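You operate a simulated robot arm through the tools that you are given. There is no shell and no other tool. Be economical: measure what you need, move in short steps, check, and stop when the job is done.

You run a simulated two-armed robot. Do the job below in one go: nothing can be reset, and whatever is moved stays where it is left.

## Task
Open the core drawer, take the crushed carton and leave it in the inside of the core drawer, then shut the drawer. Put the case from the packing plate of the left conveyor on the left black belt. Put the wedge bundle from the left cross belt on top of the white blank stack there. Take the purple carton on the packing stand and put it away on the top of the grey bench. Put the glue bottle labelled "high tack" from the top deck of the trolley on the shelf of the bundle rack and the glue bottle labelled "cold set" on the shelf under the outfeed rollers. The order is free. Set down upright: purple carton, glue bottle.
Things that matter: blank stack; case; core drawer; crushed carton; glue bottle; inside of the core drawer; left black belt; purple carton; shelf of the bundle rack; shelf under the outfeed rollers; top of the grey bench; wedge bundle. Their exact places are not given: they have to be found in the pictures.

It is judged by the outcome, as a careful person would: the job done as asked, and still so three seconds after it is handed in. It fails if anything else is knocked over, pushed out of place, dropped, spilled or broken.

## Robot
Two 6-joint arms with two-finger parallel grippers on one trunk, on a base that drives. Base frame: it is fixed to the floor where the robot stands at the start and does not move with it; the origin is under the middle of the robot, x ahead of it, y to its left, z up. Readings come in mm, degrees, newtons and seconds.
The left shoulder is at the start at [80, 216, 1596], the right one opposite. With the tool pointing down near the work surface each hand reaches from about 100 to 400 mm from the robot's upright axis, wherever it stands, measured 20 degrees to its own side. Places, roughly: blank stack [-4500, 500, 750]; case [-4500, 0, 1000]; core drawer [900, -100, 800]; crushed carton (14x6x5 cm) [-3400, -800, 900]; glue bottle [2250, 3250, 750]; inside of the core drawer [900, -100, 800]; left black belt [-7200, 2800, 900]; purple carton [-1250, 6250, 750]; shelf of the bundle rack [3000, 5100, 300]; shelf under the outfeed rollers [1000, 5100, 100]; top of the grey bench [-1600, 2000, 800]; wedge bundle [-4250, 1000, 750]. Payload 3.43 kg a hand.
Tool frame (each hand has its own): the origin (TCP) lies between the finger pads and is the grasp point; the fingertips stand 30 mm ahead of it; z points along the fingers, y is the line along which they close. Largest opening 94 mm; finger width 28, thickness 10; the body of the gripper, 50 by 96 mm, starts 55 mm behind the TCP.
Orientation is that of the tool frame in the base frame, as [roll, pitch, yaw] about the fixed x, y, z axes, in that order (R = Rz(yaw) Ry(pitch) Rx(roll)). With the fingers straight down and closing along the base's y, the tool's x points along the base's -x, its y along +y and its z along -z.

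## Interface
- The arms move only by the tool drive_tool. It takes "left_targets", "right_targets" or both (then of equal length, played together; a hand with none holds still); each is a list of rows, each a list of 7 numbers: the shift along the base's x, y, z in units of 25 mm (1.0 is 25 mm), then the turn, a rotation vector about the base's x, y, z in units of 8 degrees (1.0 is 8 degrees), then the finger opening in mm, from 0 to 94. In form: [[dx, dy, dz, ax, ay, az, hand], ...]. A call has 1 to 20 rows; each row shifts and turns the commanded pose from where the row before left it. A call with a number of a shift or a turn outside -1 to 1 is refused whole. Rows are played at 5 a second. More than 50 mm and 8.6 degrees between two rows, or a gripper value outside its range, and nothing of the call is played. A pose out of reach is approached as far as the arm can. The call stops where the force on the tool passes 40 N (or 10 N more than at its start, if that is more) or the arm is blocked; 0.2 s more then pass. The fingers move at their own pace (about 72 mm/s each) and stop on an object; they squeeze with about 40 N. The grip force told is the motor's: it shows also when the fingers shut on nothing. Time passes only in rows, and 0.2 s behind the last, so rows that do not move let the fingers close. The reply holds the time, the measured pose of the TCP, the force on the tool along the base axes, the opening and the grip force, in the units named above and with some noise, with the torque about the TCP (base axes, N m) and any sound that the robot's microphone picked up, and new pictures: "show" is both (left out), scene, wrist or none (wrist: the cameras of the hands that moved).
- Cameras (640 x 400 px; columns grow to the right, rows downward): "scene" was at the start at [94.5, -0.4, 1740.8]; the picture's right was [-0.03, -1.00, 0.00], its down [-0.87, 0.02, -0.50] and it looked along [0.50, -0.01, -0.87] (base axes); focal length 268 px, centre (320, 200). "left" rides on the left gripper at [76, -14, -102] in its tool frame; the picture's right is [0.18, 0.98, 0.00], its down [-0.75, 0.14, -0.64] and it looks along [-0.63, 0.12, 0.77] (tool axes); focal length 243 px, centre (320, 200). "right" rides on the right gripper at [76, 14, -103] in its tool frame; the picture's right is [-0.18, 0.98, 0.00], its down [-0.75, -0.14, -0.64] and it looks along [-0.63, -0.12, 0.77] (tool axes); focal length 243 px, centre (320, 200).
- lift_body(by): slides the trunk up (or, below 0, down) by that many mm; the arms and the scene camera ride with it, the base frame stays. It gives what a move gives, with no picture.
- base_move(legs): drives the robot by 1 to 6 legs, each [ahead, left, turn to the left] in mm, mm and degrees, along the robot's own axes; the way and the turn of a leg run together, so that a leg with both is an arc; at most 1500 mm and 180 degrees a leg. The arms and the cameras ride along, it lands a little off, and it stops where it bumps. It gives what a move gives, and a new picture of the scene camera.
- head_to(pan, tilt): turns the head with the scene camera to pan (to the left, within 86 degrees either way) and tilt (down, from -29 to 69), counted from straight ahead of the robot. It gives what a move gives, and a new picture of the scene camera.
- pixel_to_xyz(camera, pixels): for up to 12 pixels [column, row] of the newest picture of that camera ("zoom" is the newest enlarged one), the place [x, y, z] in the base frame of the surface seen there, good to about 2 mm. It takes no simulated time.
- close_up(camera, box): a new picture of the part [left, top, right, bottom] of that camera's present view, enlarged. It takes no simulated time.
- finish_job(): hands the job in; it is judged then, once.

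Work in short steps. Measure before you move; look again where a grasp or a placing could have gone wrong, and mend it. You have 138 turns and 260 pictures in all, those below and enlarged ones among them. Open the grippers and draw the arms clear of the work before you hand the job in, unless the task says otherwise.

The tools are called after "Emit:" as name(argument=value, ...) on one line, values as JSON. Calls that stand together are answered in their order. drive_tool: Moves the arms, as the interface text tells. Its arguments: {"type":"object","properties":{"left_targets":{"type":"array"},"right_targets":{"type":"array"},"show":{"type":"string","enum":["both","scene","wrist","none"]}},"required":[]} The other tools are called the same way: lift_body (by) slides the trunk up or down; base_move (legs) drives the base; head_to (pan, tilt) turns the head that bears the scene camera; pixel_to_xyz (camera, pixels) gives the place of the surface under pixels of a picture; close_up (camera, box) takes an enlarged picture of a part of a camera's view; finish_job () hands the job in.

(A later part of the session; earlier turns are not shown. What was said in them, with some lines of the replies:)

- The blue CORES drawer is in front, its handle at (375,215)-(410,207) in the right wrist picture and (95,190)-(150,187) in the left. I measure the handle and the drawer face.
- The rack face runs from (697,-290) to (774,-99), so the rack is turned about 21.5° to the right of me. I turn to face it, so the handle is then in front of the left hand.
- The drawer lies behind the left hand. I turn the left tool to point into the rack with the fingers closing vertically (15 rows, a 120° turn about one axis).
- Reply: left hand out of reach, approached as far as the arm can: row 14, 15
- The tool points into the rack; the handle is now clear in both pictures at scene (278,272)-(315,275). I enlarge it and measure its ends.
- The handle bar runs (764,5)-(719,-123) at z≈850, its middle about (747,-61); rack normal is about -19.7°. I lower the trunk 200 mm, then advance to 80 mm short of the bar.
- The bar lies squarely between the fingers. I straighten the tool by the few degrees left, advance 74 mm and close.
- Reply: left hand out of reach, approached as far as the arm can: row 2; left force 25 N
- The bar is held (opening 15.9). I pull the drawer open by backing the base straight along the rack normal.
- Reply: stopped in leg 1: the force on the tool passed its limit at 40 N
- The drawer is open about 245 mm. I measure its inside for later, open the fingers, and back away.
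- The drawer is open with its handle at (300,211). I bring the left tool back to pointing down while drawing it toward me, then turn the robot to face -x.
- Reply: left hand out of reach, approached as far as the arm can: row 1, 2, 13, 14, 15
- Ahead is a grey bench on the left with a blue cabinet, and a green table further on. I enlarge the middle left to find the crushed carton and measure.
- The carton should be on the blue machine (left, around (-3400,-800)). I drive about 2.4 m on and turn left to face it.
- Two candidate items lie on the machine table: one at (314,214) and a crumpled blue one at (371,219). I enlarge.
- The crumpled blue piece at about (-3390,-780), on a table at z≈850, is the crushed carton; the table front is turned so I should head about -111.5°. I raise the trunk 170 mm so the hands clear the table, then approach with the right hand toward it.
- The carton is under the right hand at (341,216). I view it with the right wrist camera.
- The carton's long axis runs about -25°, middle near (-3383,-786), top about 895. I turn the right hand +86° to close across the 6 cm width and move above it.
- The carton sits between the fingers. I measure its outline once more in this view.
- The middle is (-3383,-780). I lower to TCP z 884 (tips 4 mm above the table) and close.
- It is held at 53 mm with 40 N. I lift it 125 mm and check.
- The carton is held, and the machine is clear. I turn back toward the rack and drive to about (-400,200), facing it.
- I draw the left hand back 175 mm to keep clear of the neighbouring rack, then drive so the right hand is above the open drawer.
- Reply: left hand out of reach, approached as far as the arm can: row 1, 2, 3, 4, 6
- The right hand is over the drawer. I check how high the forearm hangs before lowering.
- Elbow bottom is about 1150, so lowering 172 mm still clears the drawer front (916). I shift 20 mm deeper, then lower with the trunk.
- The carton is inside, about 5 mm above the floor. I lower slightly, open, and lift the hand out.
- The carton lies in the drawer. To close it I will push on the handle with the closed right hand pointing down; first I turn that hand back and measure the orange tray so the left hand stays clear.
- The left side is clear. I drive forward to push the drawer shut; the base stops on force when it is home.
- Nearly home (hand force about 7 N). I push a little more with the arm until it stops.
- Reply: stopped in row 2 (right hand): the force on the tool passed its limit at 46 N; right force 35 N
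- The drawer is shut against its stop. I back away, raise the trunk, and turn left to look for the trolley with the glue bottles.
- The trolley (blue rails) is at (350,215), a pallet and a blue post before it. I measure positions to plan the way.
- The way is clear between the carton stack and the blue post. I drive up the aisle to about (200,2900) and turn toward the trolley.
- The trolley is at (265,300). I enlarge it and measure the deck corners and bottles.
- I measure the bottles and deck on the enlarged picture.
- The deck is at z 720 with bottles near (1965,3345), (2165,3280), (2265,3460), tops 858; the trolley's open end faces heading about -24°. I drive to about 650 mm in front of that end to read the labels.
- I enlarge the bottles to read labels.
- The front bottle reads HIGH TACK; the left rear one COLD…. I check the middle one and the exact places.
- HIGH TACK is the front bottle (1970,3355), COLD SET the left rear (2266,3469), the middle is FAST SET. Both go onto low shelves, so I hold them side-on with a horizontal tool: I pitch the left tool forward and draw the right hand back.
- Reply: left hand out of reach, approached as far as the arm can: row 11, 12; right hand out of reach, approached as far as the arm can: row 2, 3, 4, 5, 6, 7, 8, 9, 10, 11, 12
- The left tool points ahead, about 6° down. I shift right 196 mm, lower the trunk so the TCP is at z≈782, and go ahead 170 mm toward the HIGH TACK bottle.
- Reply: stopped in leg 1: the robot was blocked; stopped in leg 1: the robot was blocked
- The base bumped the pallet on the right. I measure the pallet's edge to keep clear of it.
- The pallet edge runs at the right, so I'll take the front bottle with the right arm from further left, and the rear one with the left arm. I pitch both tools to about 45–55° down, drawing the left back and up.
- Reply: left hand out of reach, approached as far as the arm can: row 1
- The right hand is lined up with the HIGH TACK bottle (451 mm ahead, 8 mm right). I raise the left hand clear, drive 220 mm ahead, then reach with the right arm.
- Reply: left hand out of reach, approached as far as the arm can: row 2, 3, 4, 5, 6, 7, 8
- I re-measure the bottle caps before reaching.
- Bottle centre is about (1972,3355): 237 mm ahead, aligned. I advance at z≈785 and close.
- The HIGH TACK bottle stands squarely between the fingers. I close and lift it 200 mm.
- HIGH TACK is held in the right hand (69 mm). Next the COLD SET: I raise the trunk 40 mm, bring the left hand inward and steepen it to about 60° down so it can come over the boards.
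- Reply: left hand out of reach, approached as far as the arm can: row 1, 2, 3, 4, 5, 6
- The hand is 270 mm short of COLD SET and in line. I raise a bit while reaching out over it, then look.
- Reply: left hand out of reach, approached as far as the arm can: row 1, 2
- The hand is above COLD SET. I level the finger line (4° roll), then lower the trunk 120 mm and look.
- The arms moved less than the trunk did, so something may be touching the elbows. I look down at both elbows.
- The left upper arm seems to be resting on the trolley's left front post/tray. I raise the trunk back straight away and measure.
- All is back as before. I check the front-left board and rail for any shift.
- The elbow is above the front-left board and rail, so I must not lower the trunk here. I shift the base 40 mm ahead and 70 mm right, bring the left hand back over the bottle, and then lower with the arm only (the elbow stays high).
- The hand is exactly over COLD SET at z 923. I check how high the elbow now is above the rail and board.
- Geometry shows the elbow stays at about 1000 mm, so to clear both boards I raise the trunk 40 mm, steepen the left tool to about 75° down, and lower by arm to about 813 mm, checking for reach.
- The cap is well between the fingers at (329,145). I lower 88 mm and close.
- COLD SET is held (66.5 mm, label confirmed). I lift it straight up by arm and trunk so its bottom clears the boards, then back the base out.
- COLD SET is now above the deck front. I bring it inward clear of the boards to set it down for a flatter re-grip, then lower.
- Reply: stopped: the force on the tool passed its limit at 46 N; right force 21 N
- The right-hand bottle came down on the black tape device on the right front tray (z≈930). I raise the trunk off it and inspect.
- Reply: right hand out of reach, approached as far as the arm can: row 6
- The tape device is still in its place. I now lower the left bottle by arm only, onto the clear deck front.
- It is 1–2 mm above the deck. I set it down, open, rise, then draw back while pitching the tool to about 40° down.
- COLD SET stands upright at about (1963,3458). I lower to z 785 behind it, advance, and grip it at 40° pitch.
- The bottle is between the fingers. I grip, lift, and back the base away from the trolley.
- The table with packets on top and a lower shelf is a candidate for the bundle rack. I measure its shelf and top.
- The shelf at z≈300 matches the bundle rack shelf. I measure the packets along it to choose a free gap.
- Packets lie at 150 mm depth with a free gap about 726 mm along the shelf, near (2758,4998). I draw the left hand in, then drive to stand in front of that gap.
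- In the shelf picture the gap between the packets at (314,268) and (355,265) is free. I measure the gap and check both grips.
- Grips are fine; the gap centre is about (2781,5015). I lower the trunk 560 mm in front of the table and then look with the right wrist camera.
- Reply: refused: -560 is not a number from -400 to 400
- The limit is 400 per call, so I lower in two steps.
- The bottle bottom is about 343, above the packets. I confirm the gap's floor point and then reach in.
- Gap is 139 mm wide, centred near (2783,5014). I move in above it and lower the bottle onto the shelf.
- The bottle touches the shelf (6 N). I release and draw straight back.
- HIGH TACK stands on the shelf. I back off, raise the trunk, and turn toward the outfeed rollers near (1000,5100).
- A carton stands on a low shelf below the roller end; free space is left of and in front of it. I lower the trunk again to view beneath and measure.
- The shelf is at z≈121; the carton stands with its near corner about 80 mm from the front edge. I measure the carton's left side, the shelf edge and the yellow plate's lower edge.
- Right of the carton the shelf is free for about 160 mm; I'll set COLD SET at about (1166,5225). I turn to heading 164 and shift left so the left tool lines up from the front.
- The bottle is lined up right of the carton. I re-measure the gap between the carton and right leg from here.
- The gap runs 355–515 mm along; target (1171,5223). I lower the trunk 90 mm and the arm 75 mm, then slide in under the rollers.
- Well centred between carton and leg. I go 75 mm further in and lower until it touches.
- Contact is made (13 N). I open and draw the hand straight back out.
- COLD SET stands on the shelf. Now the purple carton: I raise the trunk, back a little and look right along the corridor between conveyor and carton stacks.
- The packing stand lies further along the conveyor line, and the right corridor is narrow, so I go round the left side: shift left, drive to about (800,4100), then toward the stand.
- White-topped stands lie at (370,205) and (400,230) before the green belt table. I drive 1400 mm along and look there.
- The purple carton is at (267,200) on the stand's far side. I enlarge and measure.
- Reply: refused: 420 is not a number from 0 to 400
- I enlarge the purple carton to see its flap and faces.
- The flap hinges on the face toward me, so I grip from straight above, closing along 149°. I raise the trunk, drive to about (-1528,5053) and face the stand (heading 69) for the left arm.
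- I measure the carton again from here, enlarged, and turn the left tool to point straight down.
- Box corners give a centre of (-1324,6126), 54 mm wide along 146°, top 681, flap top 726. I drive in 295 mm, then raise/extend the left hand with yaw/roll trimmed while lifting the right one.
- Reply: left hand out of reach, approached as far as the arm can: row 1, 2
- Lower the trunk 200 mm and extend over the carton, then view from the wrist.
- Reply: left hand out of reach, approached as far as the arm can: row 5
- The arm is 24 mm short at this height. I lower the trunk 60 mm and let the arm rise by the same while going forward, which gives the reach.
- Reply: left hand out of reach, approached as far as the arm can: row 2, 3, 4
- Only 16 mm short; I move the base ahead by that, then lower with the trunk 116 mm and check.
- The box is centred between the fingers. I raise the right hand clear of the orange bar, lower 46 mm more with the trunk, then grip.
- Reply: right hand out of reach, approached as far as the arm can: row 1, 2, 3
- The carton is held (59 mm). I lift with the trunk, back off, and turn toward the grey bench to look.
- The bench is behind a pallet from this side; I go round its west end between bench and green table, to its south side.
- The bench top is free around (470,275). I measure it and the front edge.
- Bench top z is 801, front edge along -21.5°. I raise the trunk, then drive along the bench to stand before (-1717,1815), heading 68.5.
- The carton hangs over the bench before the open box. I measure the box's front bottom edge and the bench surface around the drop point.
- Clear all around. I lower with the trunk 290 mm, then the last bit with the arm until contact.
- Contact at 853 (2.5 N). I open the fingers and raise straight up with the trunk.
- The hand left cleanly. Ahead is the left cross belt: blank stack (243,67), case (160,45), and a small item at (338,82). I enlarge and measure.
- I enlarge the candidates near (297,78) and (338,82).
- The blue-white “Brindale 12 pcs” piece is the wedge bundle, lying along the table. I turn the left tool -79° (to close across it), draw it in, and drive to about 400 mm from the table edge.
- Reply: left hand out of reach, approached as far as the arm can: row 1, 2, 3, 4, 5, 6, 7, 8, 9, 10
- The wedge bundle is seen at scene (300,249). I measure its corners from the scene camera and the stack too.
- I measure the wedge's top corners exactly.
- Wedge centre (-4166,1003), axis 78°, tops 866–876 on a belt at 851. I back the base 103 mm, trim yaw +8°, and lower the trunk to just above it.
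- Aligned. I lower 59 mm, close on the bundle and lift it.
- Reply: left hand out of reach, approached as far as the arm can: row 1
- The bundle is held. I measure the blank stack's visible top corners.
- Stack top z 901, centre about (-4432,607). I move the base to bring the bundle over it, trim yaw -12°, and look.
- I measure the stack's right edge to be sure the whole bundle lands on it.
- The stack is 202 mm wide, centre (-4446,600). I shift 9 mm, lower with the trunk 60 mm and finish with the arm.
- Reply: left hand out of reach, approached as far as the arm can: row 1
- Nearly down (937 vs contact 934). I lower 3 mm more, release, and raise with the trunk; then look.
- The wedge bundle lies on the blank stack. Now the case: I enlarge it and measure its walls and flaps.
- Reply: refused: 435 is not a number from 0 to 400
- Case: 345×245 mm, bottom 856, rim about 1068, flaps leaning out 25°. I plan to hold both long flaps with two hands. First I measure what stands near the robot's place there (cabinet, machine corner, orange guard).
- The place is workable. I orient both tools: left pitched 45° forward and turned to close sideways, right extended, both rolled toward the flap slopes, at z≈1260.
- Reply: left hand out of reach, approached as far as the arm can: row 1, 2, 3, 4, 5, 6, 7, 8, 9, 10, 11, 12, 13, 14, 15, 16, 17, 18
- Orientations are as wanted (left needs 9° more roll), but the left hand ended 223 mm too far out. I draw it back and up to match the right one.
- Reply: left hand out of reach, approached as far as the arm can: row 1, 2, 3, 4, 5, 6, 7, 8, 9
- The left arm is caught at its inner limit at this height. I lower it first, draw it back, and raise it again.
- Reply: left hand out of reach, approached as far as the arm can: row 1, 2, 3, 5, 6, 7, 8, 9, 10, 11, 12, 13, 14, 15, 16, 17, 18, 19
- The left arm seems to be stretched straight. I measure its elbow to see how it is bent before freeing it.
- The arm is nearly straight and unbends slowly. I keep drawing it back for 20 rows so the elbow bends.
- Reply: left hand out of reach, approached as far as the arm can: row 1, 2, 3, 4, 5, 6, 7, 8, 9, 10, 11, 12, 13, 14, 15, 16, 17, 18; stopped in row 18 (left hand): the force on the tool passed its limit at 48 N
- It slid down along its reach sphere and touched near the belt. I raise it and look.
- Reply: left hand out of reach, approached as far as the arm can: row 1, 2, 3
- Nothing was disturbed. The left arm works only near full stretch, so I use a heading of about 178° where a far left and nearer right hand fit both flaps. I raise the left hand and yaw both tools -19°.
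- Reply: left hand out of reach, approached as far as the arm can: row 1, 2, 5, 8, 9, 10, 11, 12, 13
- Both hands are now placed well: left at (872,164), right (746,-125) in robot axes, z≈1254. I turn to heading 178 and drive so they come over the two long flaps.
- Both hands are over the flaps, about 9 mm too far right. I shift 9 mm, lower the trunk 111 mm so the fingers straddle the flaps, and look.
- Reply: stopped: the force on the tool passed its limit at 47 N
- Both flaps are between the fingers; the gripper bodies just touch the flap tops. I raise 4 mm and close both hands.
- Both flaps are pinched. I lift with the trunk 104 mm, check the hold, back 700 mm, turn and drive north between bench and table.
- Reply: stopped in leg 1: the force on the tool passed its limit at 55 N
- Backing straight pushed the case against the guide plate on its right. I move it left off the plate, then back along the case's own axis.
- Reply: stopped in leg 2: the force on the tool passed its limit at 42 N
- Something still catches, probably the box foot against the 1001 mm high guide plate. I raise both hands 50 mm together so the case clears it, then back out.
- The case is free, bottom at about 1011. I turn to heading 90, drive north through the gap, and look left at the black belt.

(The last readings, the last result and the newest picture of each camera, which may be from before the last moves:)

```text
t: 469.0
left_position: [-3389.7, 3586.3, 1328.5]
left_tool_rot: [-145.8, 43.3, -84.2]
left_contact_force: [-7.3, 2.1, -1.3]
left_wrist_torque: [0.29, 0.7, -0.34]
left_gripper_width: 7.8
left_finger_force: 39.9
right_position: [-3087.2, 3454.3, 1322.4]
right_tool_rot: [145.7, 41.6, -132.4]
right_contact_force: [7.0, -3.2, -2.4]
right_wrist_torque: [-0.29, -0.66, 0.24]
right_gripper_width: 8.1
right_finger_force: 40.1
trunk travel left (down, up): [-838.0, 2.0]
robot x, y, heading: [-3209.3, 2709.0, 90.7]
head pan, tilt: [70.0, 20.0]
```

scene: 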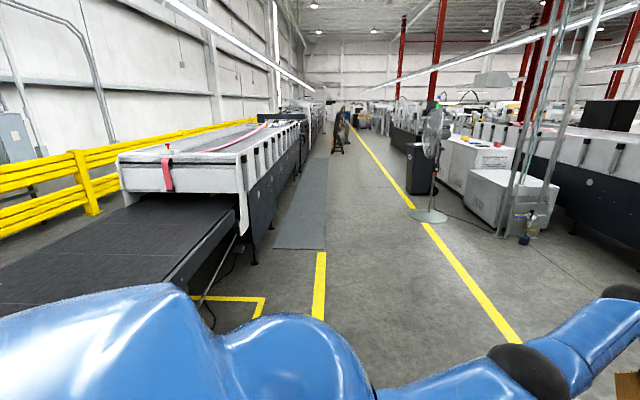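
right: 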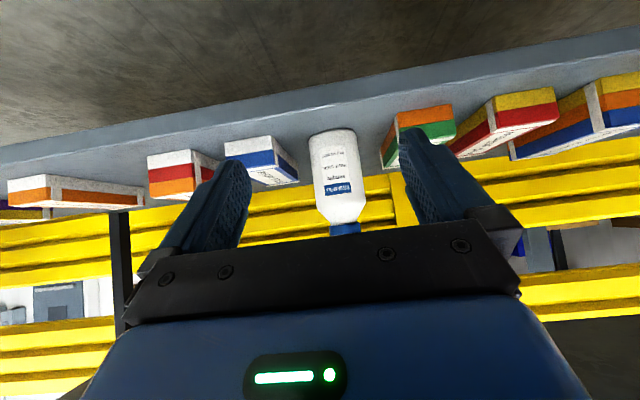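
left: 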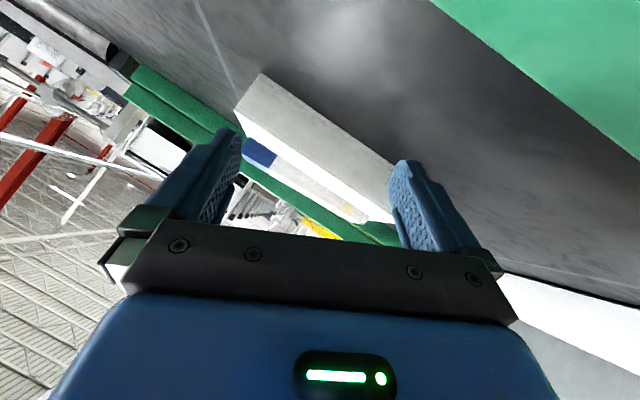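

The black belt runs out from under the white hood at (130,240). I measure its exposed part and its right edge.

Emit:
pixel_to_xyz(camera="scene", pixels=[[130, 240], [60, 230], [215, 215], [190, 245], [165, 280], [210, 235], [100, 280], [180, 268], [140, 200], [250, 310], [205, 300], [320, 270]])

```text
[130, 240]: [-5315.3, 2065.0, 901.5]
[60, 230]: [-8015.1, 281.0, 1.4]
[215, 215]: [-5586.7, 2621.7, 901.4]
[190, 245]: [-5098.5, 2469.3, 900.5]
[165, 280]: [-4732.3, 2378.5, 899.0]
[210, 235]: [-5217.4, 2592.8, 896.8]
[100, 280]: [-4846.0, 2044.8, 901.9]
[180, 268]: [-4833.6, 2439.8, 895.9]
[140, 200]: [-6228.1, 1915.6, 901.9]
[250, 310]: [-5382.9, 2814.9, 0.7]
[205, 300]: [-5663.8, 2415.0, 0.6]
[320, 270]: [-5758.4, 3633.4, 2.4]
```

Belt z is 901, right edge from (-4732,2378) to (-5217,2593). I drive round to about (-4490,3600) and turn to face the belt (heading 248).

Emit:
base_move(legs=[[400, 0, 0], [0, 0, 69.3], [1370, 0, 0], [0, 0, 88]])

```text
t: 484.7
left_position: [-4677.4, 2706.0, 1328.8]
left_tool_rot: [-145.9, 43.4, 72.7]
left_contact_force: [5.9, -5.1, -1.8]
left_wrist_torque: [-0.62, -0.55, -0.18]
left_gripper_width: 7.8
left_finger_force: 40.7
right_position: [-4904.0, 2943.5, 1321.9]
right_tool_rot: [145.7, 41.5, 24.5]
right_contact_force: [-5.7, 5.0, -1.0]
right_wrist_torque: [0.56, 0.56, 0.08]
right_gripper_width: 7.5
right_finger_force: 39.6
trunk travel left (down, up): [-838.0, 2.0]
robot x, y, heading: [-4499.8, 3583.1, -112.5]
head pan, tilt: [70.0, 20.0]
```

scene: 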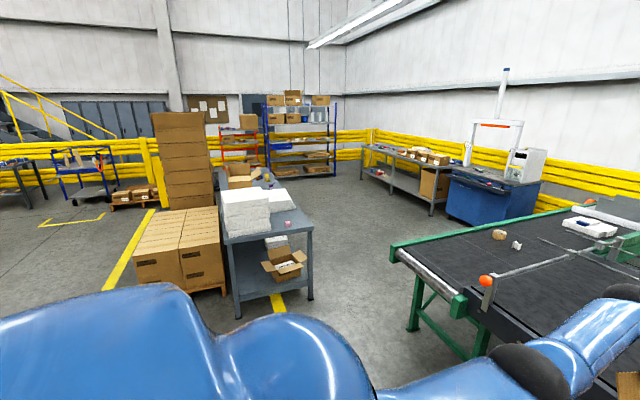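

The case is 660 mm short of the drop spot (-5060,2225). I drive ahead and look down at it.

Emit:
head_to(pan=5, tilt=45)

Emit:
base_move(legs=[[650, -15, 0]])

```text
t: 486.0
left_position: [-4676.4, 2706.1, 1328.1]
left_tool_rot: [-145.9, 43.4, 72.7]
left_contact_force: [6.2, -5.3, -2.5]
left_wrist_torque: [-0.53, -0.54, -0.25]
left_gripper_width: 7.9
left_finger_force: 39.7
right_position: [-4903.7, 2944.8, 1322.7]
right_tool_rot: [145.7, 41.5, 24.5]
right_contact_force: [-6.2, 4.9, -1.1]
right_wrist_torque: [0.54, 0.56, 0.18]
right_gripper_width: 7.8
right_finger_force: 40.5
trunk travel left (down, up): [-838.0, 2.0]
robot x, y, heading: [-4501.7, 3582.1, -112.3]
head pan, tilt: [5.0, 45.0]
```

scene: 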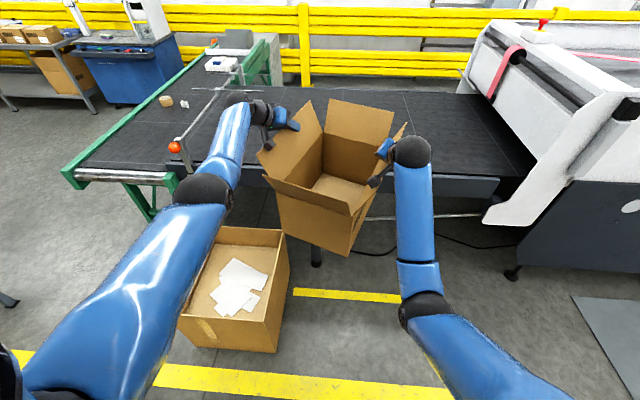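

```text
t: 489.7
left_position: [-4943.5, 2106.7, 1330.9]
left_tool_rot: [-145.8, 43.5, 72.5]
left_contact_force: [5.4, -5.0, -1.5]
left_wrist_torque: [-0.5, -0.56, -0.11]
left_gripper_width: 7.8
left_finger_force: 40.4
right_position: [-5168.8, 2348.1, 1323.1]
right_tool_rot: [145.6, 41.6, 24.3]
right_contact_force: [-4.7, 5.9, -0.6]
right_wrist_torque: [0.51, 0.62, 0.07]
right_gripper_width: 7.8
right_finger_force: 39.9
trunk travel left (down, up): [-838.0, 2.0]
robot x, y, heading: [-4765.3, 2978.6, -112.5]
head pan, tilt: [5.0, 45.0]
```

scene: 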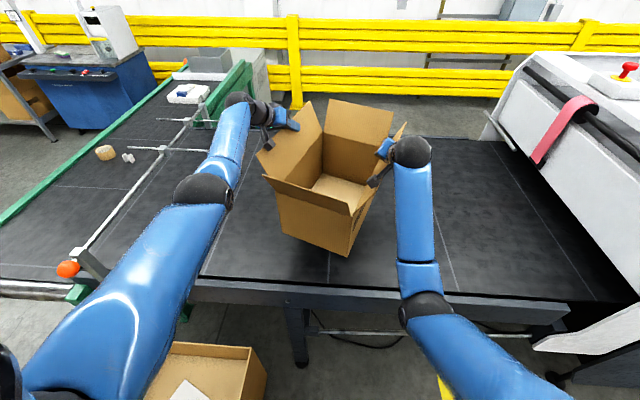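

The case hangs over the free belt, clear of hood and rod. I lower with the trunk until it is just down.

Emit:
lift_body(by=-104)

Emit:
lift_body(by=-7)

Emit:
close_up(camera="scene", box=[230, 80, 450, 280])

Emit:
pixel_to_xyz(camera="zoom", pixels=[[340, 335], [150, 300], [345, 325], [150, 290]])

```text
t: 491.1
left_position: [-4945.7, 2104.5, 1226.2]
left_tool_rot: [-145.8, 43.6, 72.6]
left_contact_force: [4.1, -7.7, 1.3]
left_wrist_torque: [-0.28, -0.83, -0.18]
left_gripper_width: 8.0
left_finger_force: 40.1
right_position: [-5169.8, 2345.3, 1219.2]
right_tool_rot: [145.6, 41.7, 24.1]
right_contact_force: [-5.5, 3.8, 3.5]
right_wrist_torque: [0.38, 0.29, 0.32]
right_gripper_width: 8.1
right_finger_force: 39.5
trunk travel left (down, up): [-734.0, 106.0]
robot x, y, heading: [-4761.1, 2982.8, -112.5]
head pan, tilt: [5.0, 45.0]
```

```text
t: 491.6
left_position: [-4942.5, 2104.5, 1224.3]
left_tool_rot: [-145.6, 43.9, 72.7]
left_contact_force: [4.3, -21.6, 15.5]
left_wrist_torque: [0.83, -2.27, 0.05]
left_gripper_width: 8.5
left_finger_force: 40.0
right_position: [-5170.0, 2345.7, 1217.5]
right_tool_rot: [144.9, 41.9, 23.8]
right_contact_force: [-7.0, 2.9, 30.5]
right_wrist_torque: [0.14, -0.96, 1.06]
right_gripper_width: 7.6
right_finger_force: 39.8
trunk travel left (down, up): [-727.0, 113.0]
robot x, y, heading: [-4764.7, 2982.8, -112.9]
head pan, tilt: [5.0, 45.0]
```

```text
2.00 times, centred on (340, 180) of scene
```

zoom: 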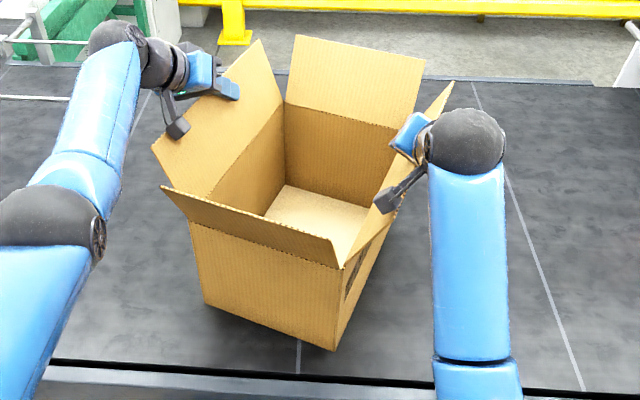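

```text
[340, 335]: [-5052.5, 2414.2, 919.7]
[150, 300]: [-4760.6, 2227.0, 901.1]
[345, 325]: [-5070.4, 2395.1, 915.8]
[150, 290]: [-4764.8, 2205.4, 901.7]
```

The case stands on the belt. I ease the load, open both hands fully, and rise straight up.

Emit:
lift_body(by=4)

Emit:
drive_tool(left_targets=[[0, 0, 0, 0, 0, 0, 50], [0, 0, 0, 0, 0, 0, 94], [0, 0, 0, 0, 0, 0, 94], [0, 0, 0, 0, 0, 0, 94]], right_targets=[[0, 0, 0, 0, 0, 0, 50], [0, 0, 0, 0, 0, 0, 94], [0, 0, 0, 0, 0, 0, 94], [0, 0, 0, 0, 0, 0, 94]], show="none")

Emit:
lift_body(by=108)

Emit:
close_up(camera="scene", box=[180, 60, 500, 300])

```text
t: 492.1
left_position: [-4944.5, 2104.5, 1222.4]
left_tool_rot: [-145.9, 43.6, 72.5]
left_contact_force: [1.8, -20.0, 8.4]
left_wrist_torque: [-0.67, -0.91, 1.33]
left_gripper_width: 8.3
left_finger_force: 39.7
right_position: [-5170.4, 2344.7, 1217.8]
right_tool_rot: [145.4, 41.8, 24.0]
right_contact_force: [-6.8, -2.1, 22.2]
right_wrist_torque: [-1.15, 0.33, 0.19]
right_gripper_width: 7.8
right_finger_force: 40.1
trunk travel left (down, up): [-731.0, 109.0]
robot x, y, heading: [-4764.9, 2983.0, -112.6]
head pan, tilt: [5.0, 45.0]
```

```text
t: 493.1
left_position: [-4945.7, 2105.3, 1222.2]
left_tool_rot: [-145.9, 43.3, 72.4]
left_contact_force: [-0.5, 0.6, 1.0]
left_wrist_torque: [0.0, 0.01, -0.01]
left_gripper_width: 94.0
left_finger_force: 0.1
right_position: [-5170.1, 2346.0, 1214.1]
right_tool_rot: [145.6, 41.4, 24.2]
right_contact_force: [-0.7, 0.1, -0.8]
right_wrist_torque: [0.0, 0.02, 0.0]
right_gripper_width: 94.1
right_finger_force: 0.1
trunk travel left (down, up): [-731.0, 109.0]
robot x, y, heading: [-4763.5, 2980.3, -112.5]
head pan, tilt: [5.0, 45.0]
```

```text
t: 494.5
left_position: [-4945.5, 2105.3, 1329.0]
left_tool_rot: [-145.8, 43.5, 72.4]
left_contact_force: [0.2, 0.1, 0.5]
left_wrist_torque: [-0.01, -0.01, -0.05]
left_gripper_width: 94.1
left_finger_force: 0.2
right_position: [-5169.5, 2344.7, 1323.9]
right_tool_rot: [145.7, 41.5, 24.2]
right_contact_force: [-0.1, -0.1, 0.0]
right_wrist_torque: [0.01, 0.0, 0.0]
right_gripper_width: 94.0
right_finger_force: 0.1
trunk travel left (down, up): [-839.0, 1.0]
robot x, y, heading: [-4763.1, 2979.3, -112.6]
head pan, tilt: [5.0, 45.0]
```

```text
1.67 times, centred on (340, 180) of scene
5 turns are left
```

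zoom: 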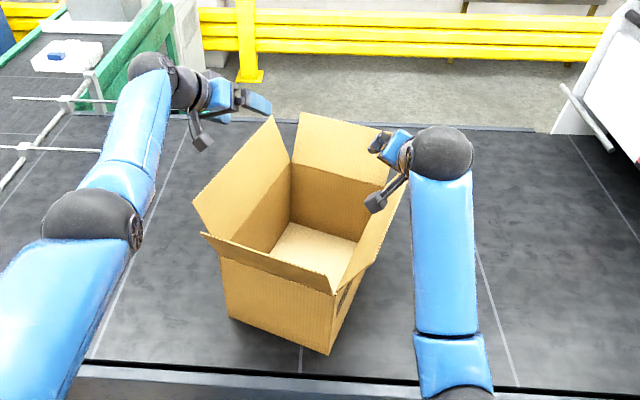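

The case stands free on the belt and both hands are above it. I back away along the path I came.

Emit:
base_move(legs=[[-600, 12, 0]])

```text
t: 498.0
left_position: [-4698.2, 2660.8, 1327.6]
left_tool_rot: [-145.8, 43.2, 72.9]
left_contact_force: [-0.3, -1.2, 0.3]
left_wrist_torque: [0.03, 0.0, 0.0]
left_gripper_width: 94.2
left_finger_force: 0.1
right_position: [-4924.6, 2900.9, 1321.8]
right_tool_rot: [145.7, 41.4, 24.7]
right_contact_force: [-0.2, -0.4, -0.6]
right_wrist_torque: [0.03, 0.02, 0.01]
right_gripper_width: 94.0
right_finger_force: 0.0
trunk travel left (down, up): [-839.0, 1.0]
robot x, y, heading: [-4520.3, 3544.0, -112.4]
head pan, tilt: [5.0, 45.0]
4 turns are left
```

scene: 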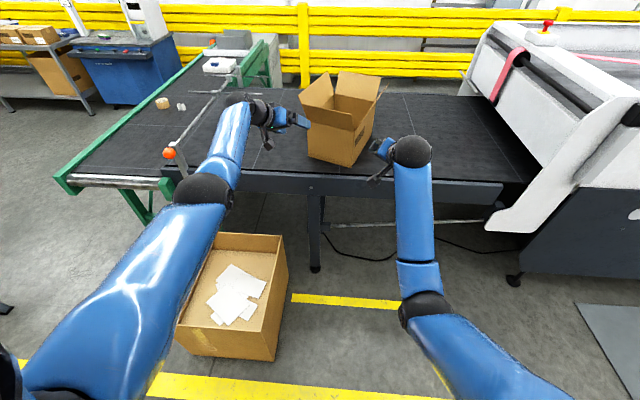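

The case stands on the black belt, the floor carton hasn't moved, and both grippers are open and clear, so I hand the job in.

Emit:
finish_job()

```text
The job is handed in.
```

I carried out all the tasks and handed the job in, with both grippers open and clear of the work; I don't have the judgement back yet.

- **Core drawer:** the crushed carton is inside and the drawer is pushed shut to its stop.
- **Case:** it stands on the exposed end of the left black belt, in front of the white hood. That is about 2 m from the rough position you gave. I took it to be part of the same belt.
- **Wedge bundle:** it lies on top of the white blank stack.
- **Purple carton:** I set it down upright on the grey bench, but I did not take a clear picture of it after letting go.
- **Glue bottles:** "high tack" stands upright on the bundle rack shelf, and "cold set" stands upright on the shelf under the outfeed rollers.

There were some touches along the way:
- The robot base bumped the pallet by the trolley.
- The left arm probably rested on part of the trolley (a rail, post or board) for a moment.
- The "high tack" bottle came down on the tape device on the trolley tray.
- The left hand touched the cross belt or its rail.
- The case caught, probably on its guide plate, when I first backed it out.

In the later pictures I saw nothing displaced by the contacts at the trolley, the pallet or the cross belt. I did not check the guide plate separately.
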